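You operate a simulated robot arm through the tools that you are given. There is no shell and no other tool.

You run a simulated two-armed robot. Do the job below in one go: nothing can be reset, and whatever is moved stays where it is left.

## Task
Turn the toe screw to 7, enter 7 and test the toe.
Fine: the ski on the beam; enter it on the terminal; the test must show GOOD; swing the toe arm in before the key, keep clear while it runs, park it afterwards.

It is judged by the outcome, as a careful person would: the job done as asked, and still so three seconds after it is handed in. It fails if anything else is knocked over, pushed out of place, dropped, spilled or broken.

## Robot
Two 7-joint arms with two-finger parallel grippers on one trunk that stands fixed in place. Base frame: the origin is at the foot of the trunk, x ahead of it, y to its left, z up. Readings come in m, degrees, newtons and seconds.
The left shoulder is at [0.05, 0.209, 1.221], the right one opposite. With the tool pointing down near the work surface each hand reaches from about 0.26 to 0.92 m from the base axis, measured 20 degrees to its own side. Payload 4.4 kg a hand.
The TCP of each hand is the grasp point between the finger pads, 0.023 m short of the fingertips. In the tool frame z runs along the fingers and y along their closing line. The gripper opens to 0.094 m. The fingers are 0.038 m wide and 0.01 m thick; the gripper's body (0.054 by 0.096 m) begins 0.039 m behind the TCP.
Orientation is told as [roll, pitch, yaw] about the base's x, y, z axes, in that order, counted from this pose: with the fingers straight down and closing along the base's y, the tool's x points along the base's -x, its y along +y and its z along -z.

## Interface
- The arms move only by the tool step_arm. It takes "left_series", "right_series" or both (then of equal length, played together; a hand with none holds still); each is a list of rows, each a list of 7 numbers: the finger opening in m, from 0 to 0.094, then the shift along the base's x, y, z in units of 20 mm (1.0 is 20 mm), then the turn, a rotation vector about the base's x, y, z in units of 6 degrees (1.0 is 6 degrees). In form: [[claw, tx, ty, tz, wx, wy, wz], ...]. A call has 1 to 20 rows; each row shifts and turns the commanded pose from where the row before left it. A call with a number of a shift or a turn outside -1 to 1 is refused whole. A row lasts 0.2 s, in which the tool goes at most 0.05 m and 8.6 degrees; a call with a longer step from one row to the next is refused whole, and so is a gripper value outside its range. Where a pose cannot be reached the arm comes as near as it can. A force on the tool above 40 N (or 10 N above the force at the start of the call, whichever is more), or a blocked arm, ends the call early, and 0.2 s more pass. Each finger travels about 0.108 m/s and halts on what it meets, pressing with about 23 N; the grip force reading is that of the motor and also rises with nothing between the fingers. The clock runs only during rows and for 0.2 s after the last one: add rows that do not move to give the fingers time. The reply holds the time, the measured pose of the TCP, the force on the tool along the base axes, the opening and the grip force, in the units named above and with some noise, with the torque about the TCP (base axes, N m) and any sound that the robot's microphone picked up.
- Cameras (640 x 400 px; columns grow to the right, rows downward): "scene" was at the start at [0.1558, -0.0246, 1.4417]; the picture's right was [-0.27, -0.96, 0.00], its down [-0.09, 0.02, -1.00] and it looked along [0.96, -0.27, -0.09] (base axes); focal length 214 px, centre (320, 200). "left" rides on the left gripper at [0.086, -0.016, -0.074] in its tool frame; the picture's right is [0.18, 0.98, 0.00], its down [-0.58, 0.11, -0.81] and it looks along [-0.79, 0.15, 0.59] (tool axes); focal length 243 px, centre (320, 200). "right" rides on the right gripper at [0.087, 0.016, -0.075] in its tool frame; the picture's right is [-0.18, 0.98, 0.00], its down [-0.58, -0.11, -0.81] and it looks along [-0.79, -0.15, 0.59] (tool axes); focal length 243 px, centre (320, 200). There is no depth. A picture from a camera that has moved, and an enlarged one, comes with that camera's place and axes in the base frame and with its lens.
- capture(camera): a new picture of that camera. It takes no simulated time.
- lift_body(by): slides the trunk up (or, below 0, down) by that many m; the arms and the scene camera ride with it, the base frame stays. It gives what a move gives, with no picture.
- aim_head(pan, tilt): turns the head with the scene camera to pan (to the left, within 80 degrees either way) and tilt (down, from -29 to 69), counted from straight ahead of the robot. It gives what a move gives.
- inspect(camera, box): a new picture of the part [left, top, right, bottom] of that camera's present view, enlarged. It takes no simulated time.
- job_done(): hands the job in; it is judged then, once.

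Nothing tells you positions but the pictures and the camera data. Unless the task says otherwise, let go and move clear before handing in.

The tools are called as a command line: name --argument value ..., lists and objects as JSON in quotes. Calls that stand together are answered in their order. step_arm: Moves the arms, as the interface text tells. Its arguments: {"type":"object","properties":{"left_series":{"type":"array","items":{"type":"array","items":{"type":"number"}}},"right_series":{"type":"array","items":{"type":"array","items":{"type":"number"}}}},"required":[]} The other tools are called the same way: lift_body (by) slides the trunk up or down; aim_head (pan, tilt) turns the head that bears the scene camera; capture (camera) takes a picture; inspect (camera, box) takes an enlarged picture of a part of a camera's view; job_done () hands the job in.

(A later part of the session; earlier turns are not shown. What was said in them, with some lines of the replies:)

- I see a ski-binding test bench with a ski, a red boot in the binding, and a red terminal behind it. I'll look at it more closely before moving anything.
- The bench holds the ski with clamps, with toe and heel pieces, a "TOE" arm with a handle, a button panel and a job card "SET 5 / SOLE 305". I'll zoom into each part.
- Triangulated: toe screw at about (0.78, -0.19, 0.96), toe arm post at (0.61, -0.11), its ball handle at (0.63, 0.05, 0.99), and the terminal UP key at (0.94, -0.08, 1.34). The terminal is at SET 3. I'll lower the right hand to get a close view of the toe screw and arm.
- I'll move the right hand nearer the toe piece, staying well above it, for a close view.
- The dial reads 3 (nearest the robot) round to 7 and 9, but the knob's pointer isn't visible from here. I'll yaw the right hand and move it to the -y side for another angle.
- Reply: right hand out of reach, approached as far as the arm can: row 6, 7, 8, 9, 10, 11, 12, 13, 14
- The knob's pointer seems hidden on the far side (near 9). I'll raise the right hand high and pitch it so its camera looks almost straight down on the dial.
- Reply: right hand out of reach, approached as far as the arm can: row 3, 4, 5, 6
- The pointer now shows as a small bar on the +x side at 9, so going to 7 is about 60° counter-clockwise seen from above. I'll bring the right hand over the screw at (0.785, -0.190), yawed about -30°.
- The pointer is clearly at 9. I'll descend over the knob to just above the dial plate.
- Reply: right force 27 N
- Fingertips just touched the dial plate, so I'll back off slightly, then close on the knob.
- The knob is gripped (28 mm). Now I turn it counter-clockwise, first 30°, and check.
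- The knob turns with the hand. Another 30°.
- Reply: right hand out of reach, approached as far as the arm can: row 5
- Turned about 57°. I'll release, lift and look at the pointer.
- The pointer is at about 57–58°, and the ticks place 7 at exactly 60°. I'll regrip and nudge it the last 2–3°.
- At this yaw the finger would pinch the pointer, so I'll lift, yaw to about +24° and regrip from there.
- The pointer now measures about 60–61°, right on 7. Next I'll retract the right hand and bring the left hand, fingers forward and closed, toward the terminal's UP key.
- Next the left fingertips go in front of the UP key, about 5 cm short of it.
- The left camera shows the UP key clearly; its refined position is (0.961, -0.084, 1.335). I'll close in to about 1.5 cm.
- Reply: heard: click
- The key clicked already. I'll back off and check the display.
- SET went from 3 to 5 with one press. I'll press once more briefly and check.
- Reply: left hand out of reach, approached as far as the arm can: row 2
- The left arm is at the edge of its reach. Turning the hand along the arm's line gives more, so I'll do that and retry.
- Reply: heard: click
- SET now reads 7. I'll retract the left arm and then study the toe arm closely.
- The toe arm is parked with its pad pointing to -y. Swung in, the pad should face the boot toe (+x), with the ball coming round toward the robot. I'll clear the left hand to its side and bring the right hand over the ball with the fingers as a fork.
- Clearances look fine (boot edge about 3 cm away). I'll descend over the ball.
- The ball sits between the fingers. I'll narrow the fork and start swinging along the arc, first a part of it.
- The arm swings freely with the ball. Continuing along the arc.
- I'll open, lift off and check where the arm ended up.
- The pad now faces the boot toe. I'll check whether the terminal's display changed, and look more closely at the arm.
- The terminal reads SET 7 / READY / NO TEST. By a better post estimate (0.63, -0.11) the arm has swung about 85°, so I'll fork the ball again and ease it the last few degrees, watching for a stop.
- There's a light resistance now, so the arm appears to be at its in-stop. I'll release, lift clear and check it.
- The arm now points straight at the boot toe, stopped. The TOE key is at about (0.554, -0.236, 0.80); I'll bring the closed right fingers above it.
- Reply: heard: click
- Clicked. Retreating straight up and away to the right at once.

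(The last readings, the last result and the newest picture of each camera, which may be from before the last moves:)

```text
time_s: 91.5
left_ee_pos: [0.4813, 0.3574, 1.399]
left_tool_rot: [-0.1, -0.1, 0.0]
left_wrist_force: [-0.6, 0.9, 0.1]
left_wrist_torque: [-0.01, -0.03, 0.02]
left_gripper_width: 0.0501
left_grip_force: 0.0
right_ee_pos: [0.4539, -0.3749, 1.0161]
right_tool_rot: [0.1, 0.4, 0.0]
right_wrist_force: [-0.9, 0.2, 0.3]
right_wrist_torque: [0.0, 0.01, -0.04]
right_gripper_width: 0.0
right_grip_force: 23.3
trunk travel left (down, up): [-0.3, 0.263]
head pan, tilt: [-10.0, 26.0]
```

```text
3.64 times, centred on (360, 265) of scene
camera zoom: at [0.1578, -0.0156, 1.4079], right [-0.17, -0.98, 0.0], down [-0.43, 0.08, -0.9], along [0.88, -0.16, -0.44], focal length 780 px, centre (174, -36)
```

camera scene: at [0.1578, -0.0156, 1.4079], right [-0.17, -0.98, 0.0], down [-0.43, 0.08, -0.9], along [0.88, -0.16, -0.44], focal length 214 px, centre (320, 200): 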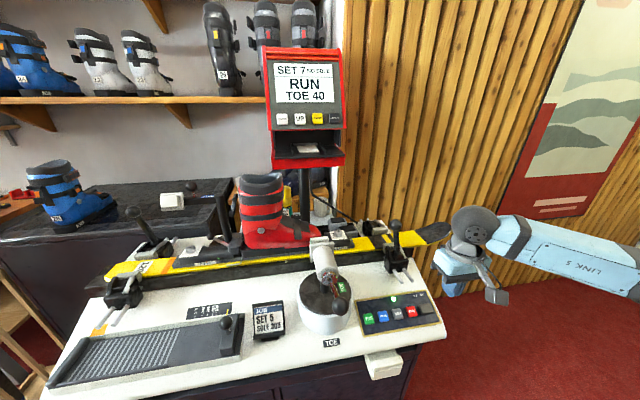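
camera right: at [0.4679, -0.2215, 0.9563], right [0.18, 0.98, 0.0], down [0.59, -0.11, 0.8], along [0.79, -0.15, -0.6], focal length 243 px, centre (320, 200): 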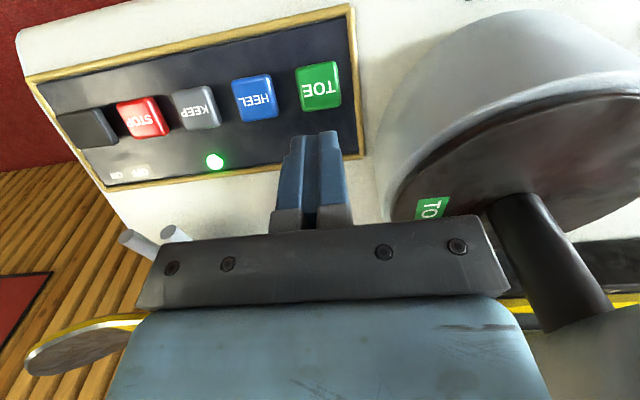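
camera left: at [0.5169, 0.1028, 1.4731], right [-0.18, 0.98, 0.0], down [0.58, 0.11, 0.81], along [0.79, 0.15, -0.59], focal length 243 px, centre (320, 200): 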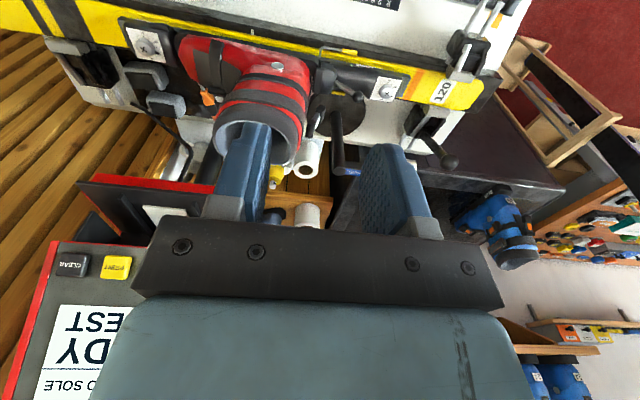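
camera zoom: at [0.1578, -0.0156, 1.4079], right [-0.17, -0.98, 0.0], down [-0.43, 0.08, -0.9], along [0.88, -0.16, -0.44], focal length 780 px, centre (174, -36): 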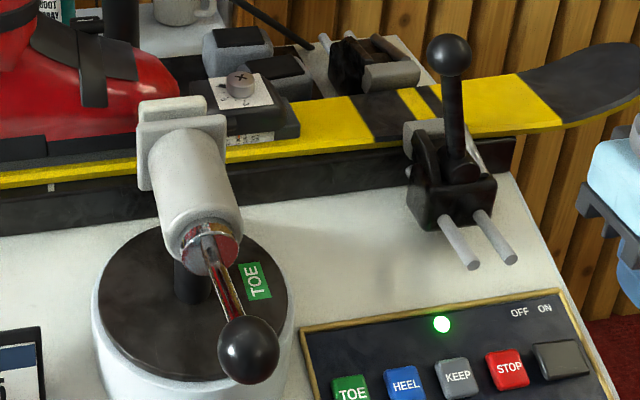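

The test is running ("RUN TOE 40") and the pusher is extending. I'll wait, with both hands clear.

step_arm --right_series '[[0.0, 0, 0, 0, 0, 0, 0], [0.0, 0, 0, 0, 0, 0, 0], [0.0, 0, 0, 0, 0, 0, 0], [0.0, 0, 0, 0, 0, 0, 0], [0.0, 0, 0, 0, 0, 0, 0], [0.0, 0, 0, 0, 0, 0, 0], [0.0, 0, 0, 0, 0, 0, 0], [0.0, 0, 0, 0, 0, 0, 0], [0.0, 0, 0, 0, 0, 0, 0], [0.0, 0, 0, 0, 0, 0, 0], [0.0, 0, 0, 0, 0, 0, 0], [0.0, 0, 0, 0, 0, 0, 0], [0.0, 0, 0, 0, 0, 0, 0], [0.0, 0, 0, 0, 0, 0, 0], [0.0, 0, 0, 0, 0, 0, 0]]'

inspect --camera "scene" --box '[240, 20, 360, 120]'

inspect --camera "scene" --box '[280, 210, 440, 320]'

```text
time_s: 94.7
left_ee_pos: [0.4821, 0.3579, 1.3983]
left_tool_rot: [0.0, 0.1, -0.1]
left_wrist_force: [-0.3, 0.7, 0.2]
left_wrist_torque: [0.02, -0.05, -0.02]
left_gripper_width: 0.0501
left_grip_force: 0.0
right_ee_pos: [0.4534, -0.3736, 1.0172]
right_tool_rot: [0.2, 0.4, 0.0]
right_wrist_force: [-0.5, -0.1, 0.0]
right_wrist_torque: [-0.03, 0.0, 0.0]
right_gripper_width: 0.0
right_grip_force: 23.0
trunk travel left (down, up): [-0.3, 0.263]
head pan, tilt: [-10.0, 26.0]
```

```text
4.00 times, centred on (300, 70) of scene
camera zoom: at [0.1579, -0.0155, 1.408], right [-0.17, -0.98, 0.0], down [-0.43, 0.08, -0.9], along [0.89, -0.16, -0.44], focal length 858 px, centre (400, 720)
```

zoom: 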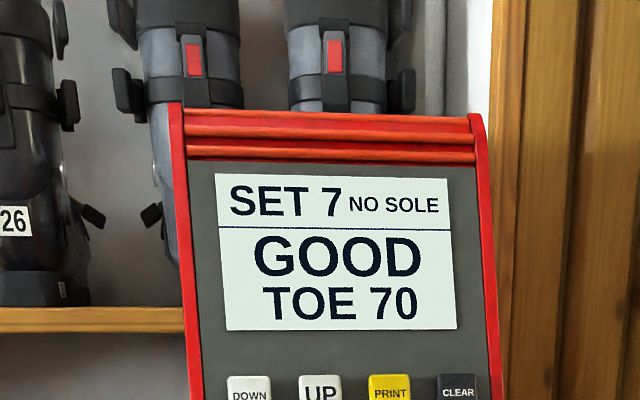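

```text
3.64 times, centred on (360, 265) of scene
camera zoom: at [0.1579, -0.0155, 1.408], right [-0.17, -0.98, 0.0], down [-0.43, 0.08, -0.9], along [0.89, -0.16, -0.44], focal length 780 px, centre (174, -36)
```

zoom: 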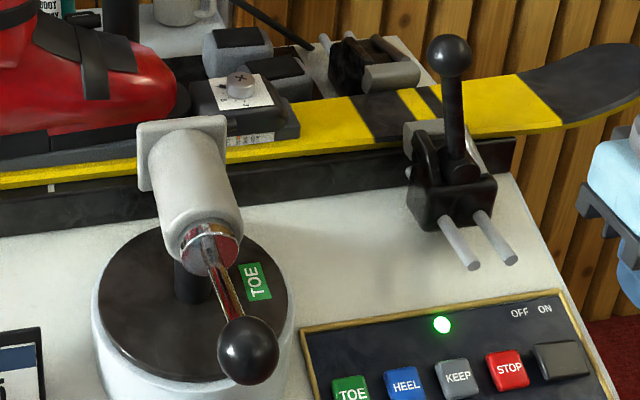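

GOOD, TOE 70, and the pusher has retracted. Now I'll park the arm: fork over the ball again at (0.467, -0.115), then swing it back.

step_arm --right_series '[[0.02, 0, 0, 1, 0, 0, 0], [0.04, 0, 0, 1, 0, 0, 0], [0.06, 0, 0, 1, 0, 0, 0], [0.06, 0, 0, 1, 0, 0, 0], [0.06, 0, 0, 1, 0, 0, 0], [0.06, 0.3, 1, 1, 0, 0, 0], [0.06, 0.4, 1, 1, 0, 0, 0], [0.06, 0, 1, 0, 0, 0, 0], [0.06, 0, 1, 0, 0, 0, 0], [0.06, 0, 1, 0, 0, 0, 0], [0.06, 0, 1, 0, 0, 0, -1], [0.06, 0, 1, 0, 0, 0, -1], [0.06, 0, 1, 0, 0, 0, -1], [0.06, 0, 1, 0, 0, 0, -0.5], [0.06, 0, 1, 0, 0, 0, 0], [0.06, 0, 1, 0, 0, 0, 0], [0.06, 0, 1, 0, 0, 0, 0], [0.06, 0, 0.9, 0, 0, 0, 0], [0.06, 0, 0, -1, 0, 0, 0], [0.06, 0, 0, -1, 0, 0, 0]]'

capture --camera "right"

```text
time_s: 98.8
left_ee_pos: [0.4813, 0.3581, 1.3973]
left_tool_rot: [0.1, 0.0, 0.1]
left_wrist_force: [0.0, 0.1, 0.3]
left_wrist_torque: [-0.05, 0.04, 0.0]
left_gripper_width: 0.0502
left_grip_force: 0.0
right_ee_pos: [0.4682, -0.1138, 1.1174]
right_tool_rot: [0.1, 0.3, -21.0]
right_wrist_force: [0.5, -0.1, 0.0]
right_wrist_torque: [0.01, -0.03, -0.01]
right_gripper_width: 0.0601
right_grip_force: 0.1
trunk travel left (down, up): [-0.3, 0.263]
head pan, tilt: [-10.0, 26.0]
```

```text
taken
camera right: at [0.3938, -0.0685, 1.1927], right [0.52, 0.85, 0.0], down [0.51, -0.31, 0.8], along [0.68, -0.42, -0.6], focal length 243 px, centre (320, 200)
```

right: 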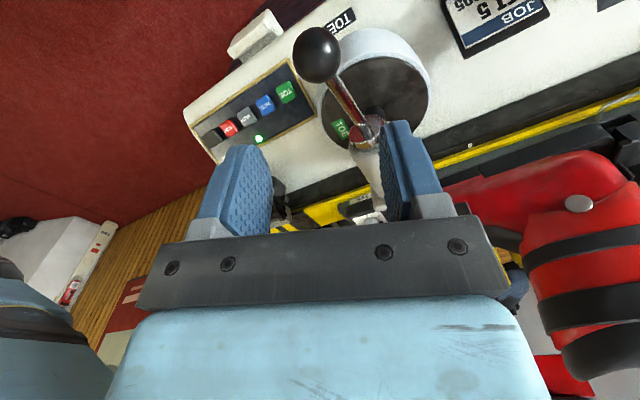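

step_arm --right_series '[[0.06, 0, 0, -1, 0, 0, 0], [0.06, 0, 0, -1, 0, 0, 0], [0.06, 0, 0, -1, 0, 0, 0], [0.06, 0, 0, -1, 0, 0, 0], [0.06, 0, 0, -1, 0, 0, 0], [0.06, 0, 0, -1, 0, 0, 0], [0.06, 0, 0, -0.3, 0, 0, 0], [0.05, 0, 0, 0, 0, 0, 0], [0.043, 0, 0, 0, 0, 0, 0], [0.043, 0.022, 0.853, 0, 0, 0, -0.5], [0.043, 0.111, 0.846, 0, 0, 0, -0.5], [0.043, 0.199, 0.829, 0, 0, 0, -0.5]]'

capture --camera "right"

capture --camera "scene"

```text
time_s: 101.5
left_ee_pos: [0.4814, 0.3577, 1.3983]
left_tool_rot: [0.0, 0.0, 0.0]
left_wrist_force: [0.3, -0.7, -0.1]
left_wrist_torque: [-0.05, 0.0, -0.01]
left_gripper_width: 0.0501
left_grip_force: 0.0
right_ee_pos: [0.4746, -0.0641, 0.9918]
right_tool_rot: [0.1, 0.5, -30.1]
right_wrist_force: [-1.3, -0.9, 0.3]
right_wrist_torque: [0.0, -0.02, -0.05]
right_gripper_width: 0.044
right_grip_force: 1.0
trunk travel left (down, up): [-0.3, 0.263]
head pan, tilt: [-10.0, 26.0]
```

```text
taken
camera right: at [0.4086, -0.0072, 1.0663], right [0.65, 0.76, 0.0], down [0.45, -0.39, 0.8], along [0.61, -0.52, -0.6], focal length 243 px, centre (320, 200)
```

right: 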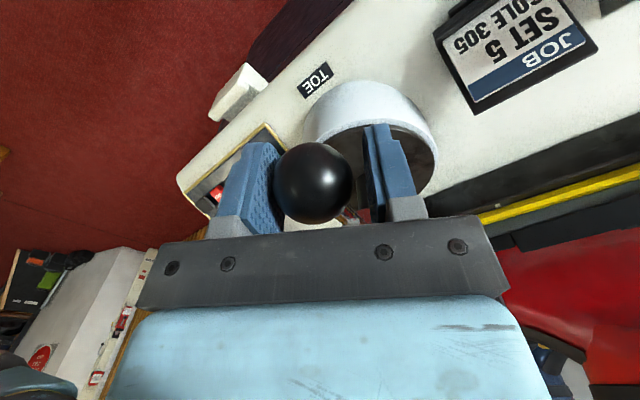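

```text
taken
camera scene: at [0.1578, -0.0151, 1.408], right [-0.17, -0.98, 0.0], down [-0.43, 0.08, -0.9], along [0.89, -0.16, -0.44], focal length 214 px, centre (320, 200)
```

scene: 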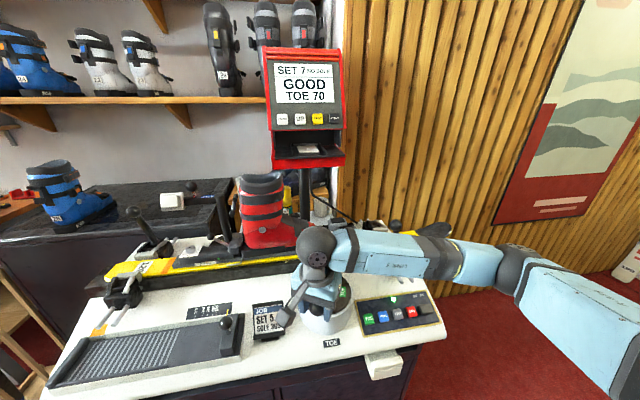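

step_arm --right_series '[[0.043, 0.285, 0.804, 0, 0, 0, -0.5], [0.043, 0.367, 0.77, 0, 0, 0, -0.5], [0.043, 0.446, 0.727, 0, 0, 0, -0.5], [0.043, 0.519, 0.677, 0, 0, 0, -0.5], [0.043, 0.587, 0.619, 0, 0, 0, -0.5], [0.043, 0.649, 0.554, 0, 0, 0, -0.5], [0.043, 0.703, 0.483, 0, 0, 0, -0.5], [0.043, 0.75, 0.407, 0, 0, 0, -0.5], [0.043, 0.788, 0.326, 0, 0, 0, -0.5], [0.043, 0, 0, 0, 0, 0, 0]]'

capture --camera "right"

capture --camera "scene"

```text
time_s: 103.7
left_ee_pos: [0.481, 0.3564, 1.398]
left_tool_rot: [0.1, 0.1, 0.0]
left_wrist_force: [0.5, 0.8, 0.6]
left_wrist_torque: [-0.02, 0.01, -0.02]
left_gripper_width: 0.05
left_grip_force: 0.1
right_ee_pos: [0.5772, 0.0416, 0.9906]
right_tool_rot: [0.1, 0.4, -57.0]
right_wrist_force: [0.1, 0.0, 0.5]
right_wrist_torque: [0.02, 0.05, 0.0]
right_gripper_width: 0.0433
right_grip_force: 0.0
trunk travel left (down, up): [-0.3, 0.263]
head pan, tilt: [-10.0, 26.0]
```

```text
taken
camera right: at [0.5433, 0.1236, 1.0664], right [0.92, 0.38, 0.0], down [0.23, -0.55, 0.8], along [0.31, -0.74, -0.6], focal length 243 px, centre (320, 200)
```

right: 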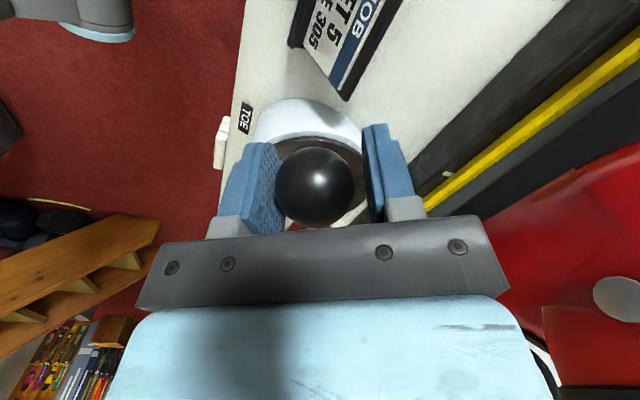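

```text
taken
camera scene: at [0.1577, -0.0157, 1.408], right [-0.17, -0.98, 0.0], down [-0.43, 0.08, -0.9], along [0.89, -0.16, -0.44], focal length 214 px, centre (320, 200)
```

scene: 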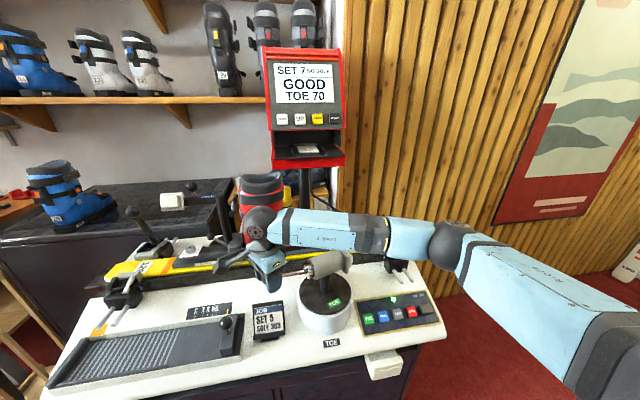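

step_arm --right_series '[[0.043, 0.818, 0.242, 0, 0, 0, -0.3], [0.043, 0.839, 0.155, 0, 0, 0, -0.2], [0.043, 0.85, 0.066, 0, 0, 0, 0], [0.043, 0.35, 0, 0, 0, 0, 0], [0.043, 0, 0, 0, 0, 0, 0]]'

capture --camera "right"

inspect --camera "scene" --box '[220, 190, 400, 320]'

```text
time_s: 104.8
left_ee_pos: [0.4812, 0.3581, 1.3992]
left_tool_rot: [0.0, -0.1, 0.0]
left_wrist_force: [0.0, 0.4, 0.2]
left_wrist_torque: [0.0, -0.03, 0.0]
left_gripper_width: 0.0502
left_grip_force: 0.1
right_ee_pos: [0.6307, 0.0522, 0.9919]
right_tool_rot: [0.1, 0.4, -59.9]
right_wrist_force: [-7.6, -2.1, -1.6]
right_wrist_torque: [0.0, -0.01, -0.04]
right_gripper_width: 0.0461
right_grip_force: 4.0
trunk travel left (down, up): [-0.3, 0.263]
head pan, tilt: [-10.0, 26.0]
```

```text
taken
camera right: at [0.6035, 0.1347, 1.0663], right [0.94, 0.33, 0.0], down [0.2, -0.56, 0.8], along [0.27, -0.76, -0.6], focal length 243 px, centre (320, 200)
```

right: 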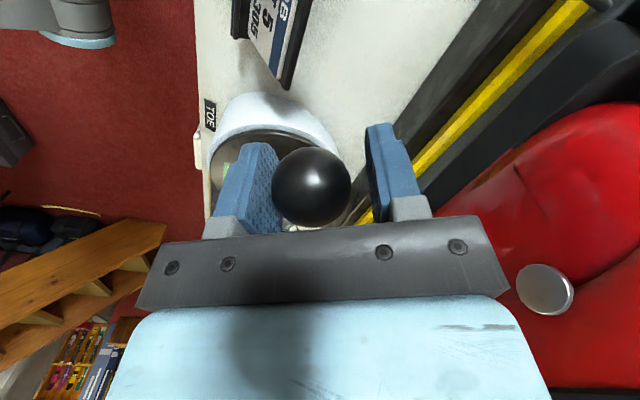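

```text
3.08 times, centred on (310, 255) of scene
camera zoom: at [0.1571, -0.0156, 1.4081], right [-0.17, -0.98, 0.0], down [-0.43, 0.08, -0.9], along [0.89, -0.16, -0.44], focal length 660 px, centre (351, 31)
```

zoom: 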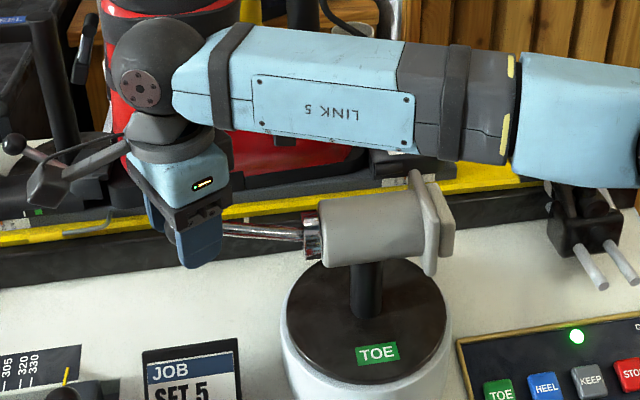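

The arm is back against its park stop, ball exactly where it began. I'll open, lift straight up, and move the right hand clear.

step_arm --right_series '[[0.048, 0, 0, 0, 0, 0, 0], [0.055, 0, 0, 0, 0, 0, 0], [0.055, 0, 0, 0.5, 0, 0, 0], [0.055, 0, 0, 1, 0, 0, 0], [0.055, 0, 0, 1, 0, 0, 0], [0.055, 0, 0, 1, 0, 0, 0], [0.055, 0, 0, 1, 0, 0, 0], [0.055, 0, 0, 1, 0, 0, 0], [0.055, 0, 0, 1, 0, 0, 0], [0.055, 0, 0, 1, 0, 0, 0], [0.055, 0, 0, 1, 0, 0, 0], [0.055, -0.5, -0.5, 1, 0, 0, 0], [0.055, -0.8, -1, 0, 0, 0, 1], [0.055, -0.8, -1, 0, 0, 0, 1], [0.055, -0.8, -1, 0, 0, 0, 1], [0.055, -0.8, -1, 0, 0, 0, 1], [0.055, -0.8, -1, 0, 0, 0, 1], [0.055, -0.8, -1, 0, 0, 0, 1], [0.055, -0.8, -1, 0, 0, 0, 1], [0.055, -0.8, -1, 0, 0, 0, 1]]'

step_arm --right_series '[[0.055, 0, -1, 0, 0, 0, 1], [0.055, 0, -1, 0, 0, 0, 1], [0.055, 0, -1, 0, 0, 0, 0], [0.055, 0, -1, 0, 0, 0, 0], [0.055, 0, -1, 0, 0, 0, 0], [0.055, 0, -1, 0, 0, 0, 0], [0.055, 0, -1, 0, 0, 0, 0]]'

capture --camera "scene"

inspect --camera "scene" --box '[220, 190, 400, 320]'

inspect --camera "scene" --box '[240, 20, 360, 120]'

capture --camera "right"

inspect --camera "scene" --box '[325, 218, 365, 248]'

```text
time_s: 109.0
left_ee_pos: [0.4821, 0.3566, 1.3988]
left_tool_rot: [0.0, -0.1, 0.0]
left_wrist_force: [-0.1, -0.1, -1.0]
left_wrist_torque: [-0.01, 0.0, -0.01]
left_gripper_width: 0.0504
left_grip_force: 0.0
right_ee_pos: [0.4938, -0.1197, 1.1803]
right_tool_rot: [0.1, 0.2, -11.9]
right_wrist_force: [0.6, -0.1, -0.1]
right_wrist_torque: [-0.02, 0.0, -0.01]
right_gripper_width: 0.055
right_grip_force: 0.1
trunk travel left (down, up): [-0.3, 0.263]
head pan, tilt: [-10.0, 26.0]
```

```text
time_s: 110.7
left_ee_pos: [0.4813, 0.3564, 1.3982]
left_tool_rot: [0.0, -0.1, 0.0]
left_wrist_force: [0.4, 0.1, -0.3]
left_wrist_torque: [0.02, 0.03, 0.01]
left_gripper_width: 0.0501
left_grip_force: 0.1
right_ee_pos: [0.4949, -0.2584, 1.1803]
right_tool_rot: [0.1, 0.4, 0.0]
right_wrist_force: [0.0, 0.4, 0.0]
right_wrist_torque: [0.02, -0.02, 0.03]
right_gripper_width: 0.055
right_grip_force: 0.1
trunk travel left (down, up): [-0.3, 0.263]
head pan, tilt: [-10.0, 26.0]
```

```text
taken
camera scene: at [0.1576, -0.0161, 1.408], right [-0.17, -0.98, 0.0], down [-0.43, 0.08, -0.9], along [0.89, -0.16, -0.44], focal length 214 px, centre (320, 200)
```

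scene: 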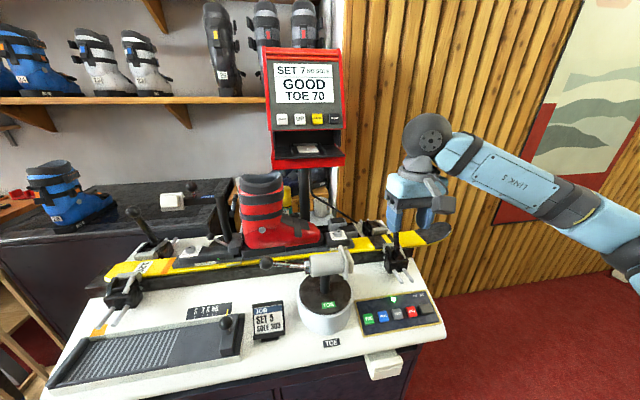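

```text
3.08 times, centred on (310, 255) of scene
camera zoom: at [0.1576, -0.0161, 1.408], right [-0.17, -0.98, 0.0], down [-0.43, 0.08, -0.9], along [0.89, -0.16, -0.44], focal length 660 px, centre (351, 31)
```

zoom: 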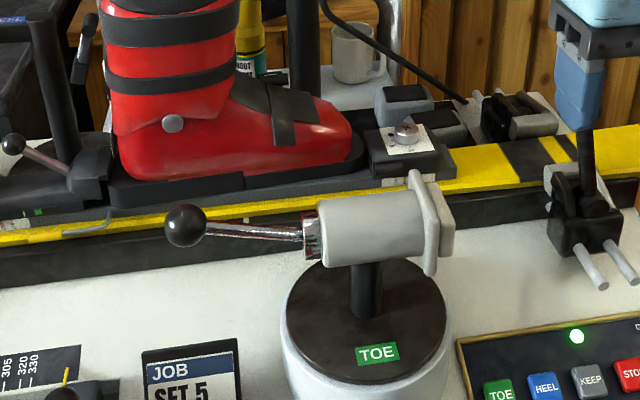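

```text
4.00 times, centred on (300, 70) of scene
camera zoom: at [0.1576, -0.0161, 1.408], right [-0.17, -0.98, 0.0], down [-0.43, 0.08, -0.9], along [0.89, -0.16, -0.44], focal length 858 px, centre (400, 720)
```

zoom: 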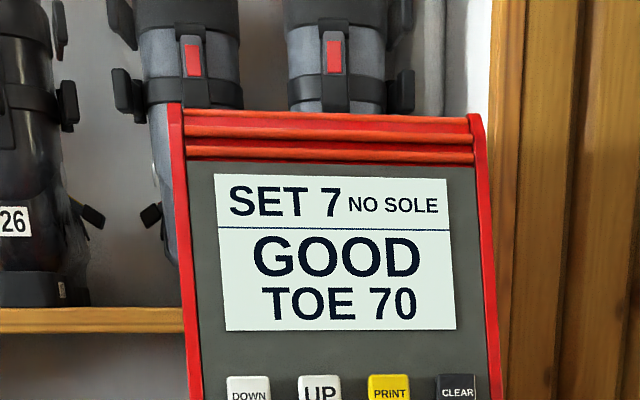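

```text
taken
camera right: at [0.4088, -0.2432, 1.2559], right [0.18, 0.98, 0.0], down [0.59, -0.11, 0.8], along [0.79, -0.15, -0.6], focal length 243 px, centre (320, 200)
```

right: 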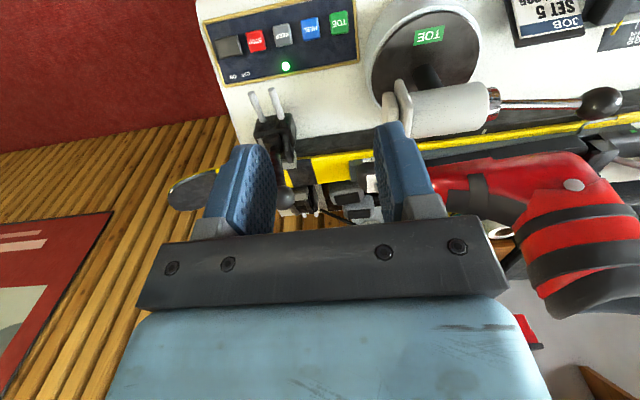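

```text
13.33 times, centred on (345, 233) of scene
camera zoom: at [0.1576, -0.0161, 1.408], right [-0.17, -0.98, 0.0], down [-0.43, 0.08, -0.9], along [0.89, -0.16, -0.44], focal length 2860 px, centre (-13, -240)
```

zoom: 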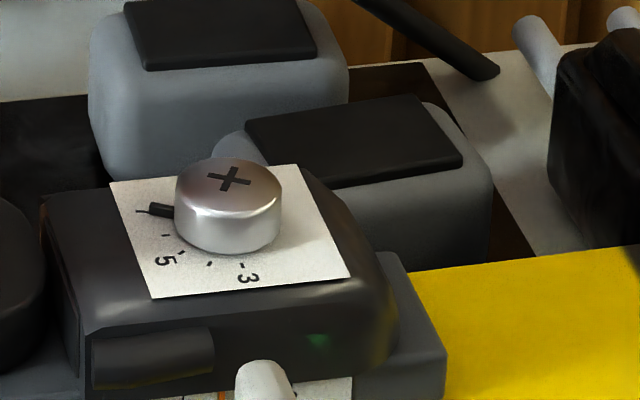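

Everything reads as asked: toe screw at 7, terminal SET 7 with GOOD / TOE 70, and the toe arm parked where it started. Both hands are clear and nothing else was moved, so I'm handing in.

job_done

```text
The job is handed in.
```

The toe screw is on 7, the terminal shows SET 7, and the toe test came back GOOD (TOE 70).

- **Toe screw:** it was on 9, so I turned it back to 7.
- **Terminal:** it was on SET 3. Each press of UP moves it by 2, so two presses brought it to 7.
- **Toe arm:** I swung it in before pressing the TOE key and kept both hands clear while the test ran. Afterwards I parked it back against its stop.

The job card on the bench says SET 5 and SOLE 305. I used 7 as you asked. The terminal still shows NO SOLE because I did not touch the sole slide. I saw nothing else moved, and both hands were clear when I handed in.
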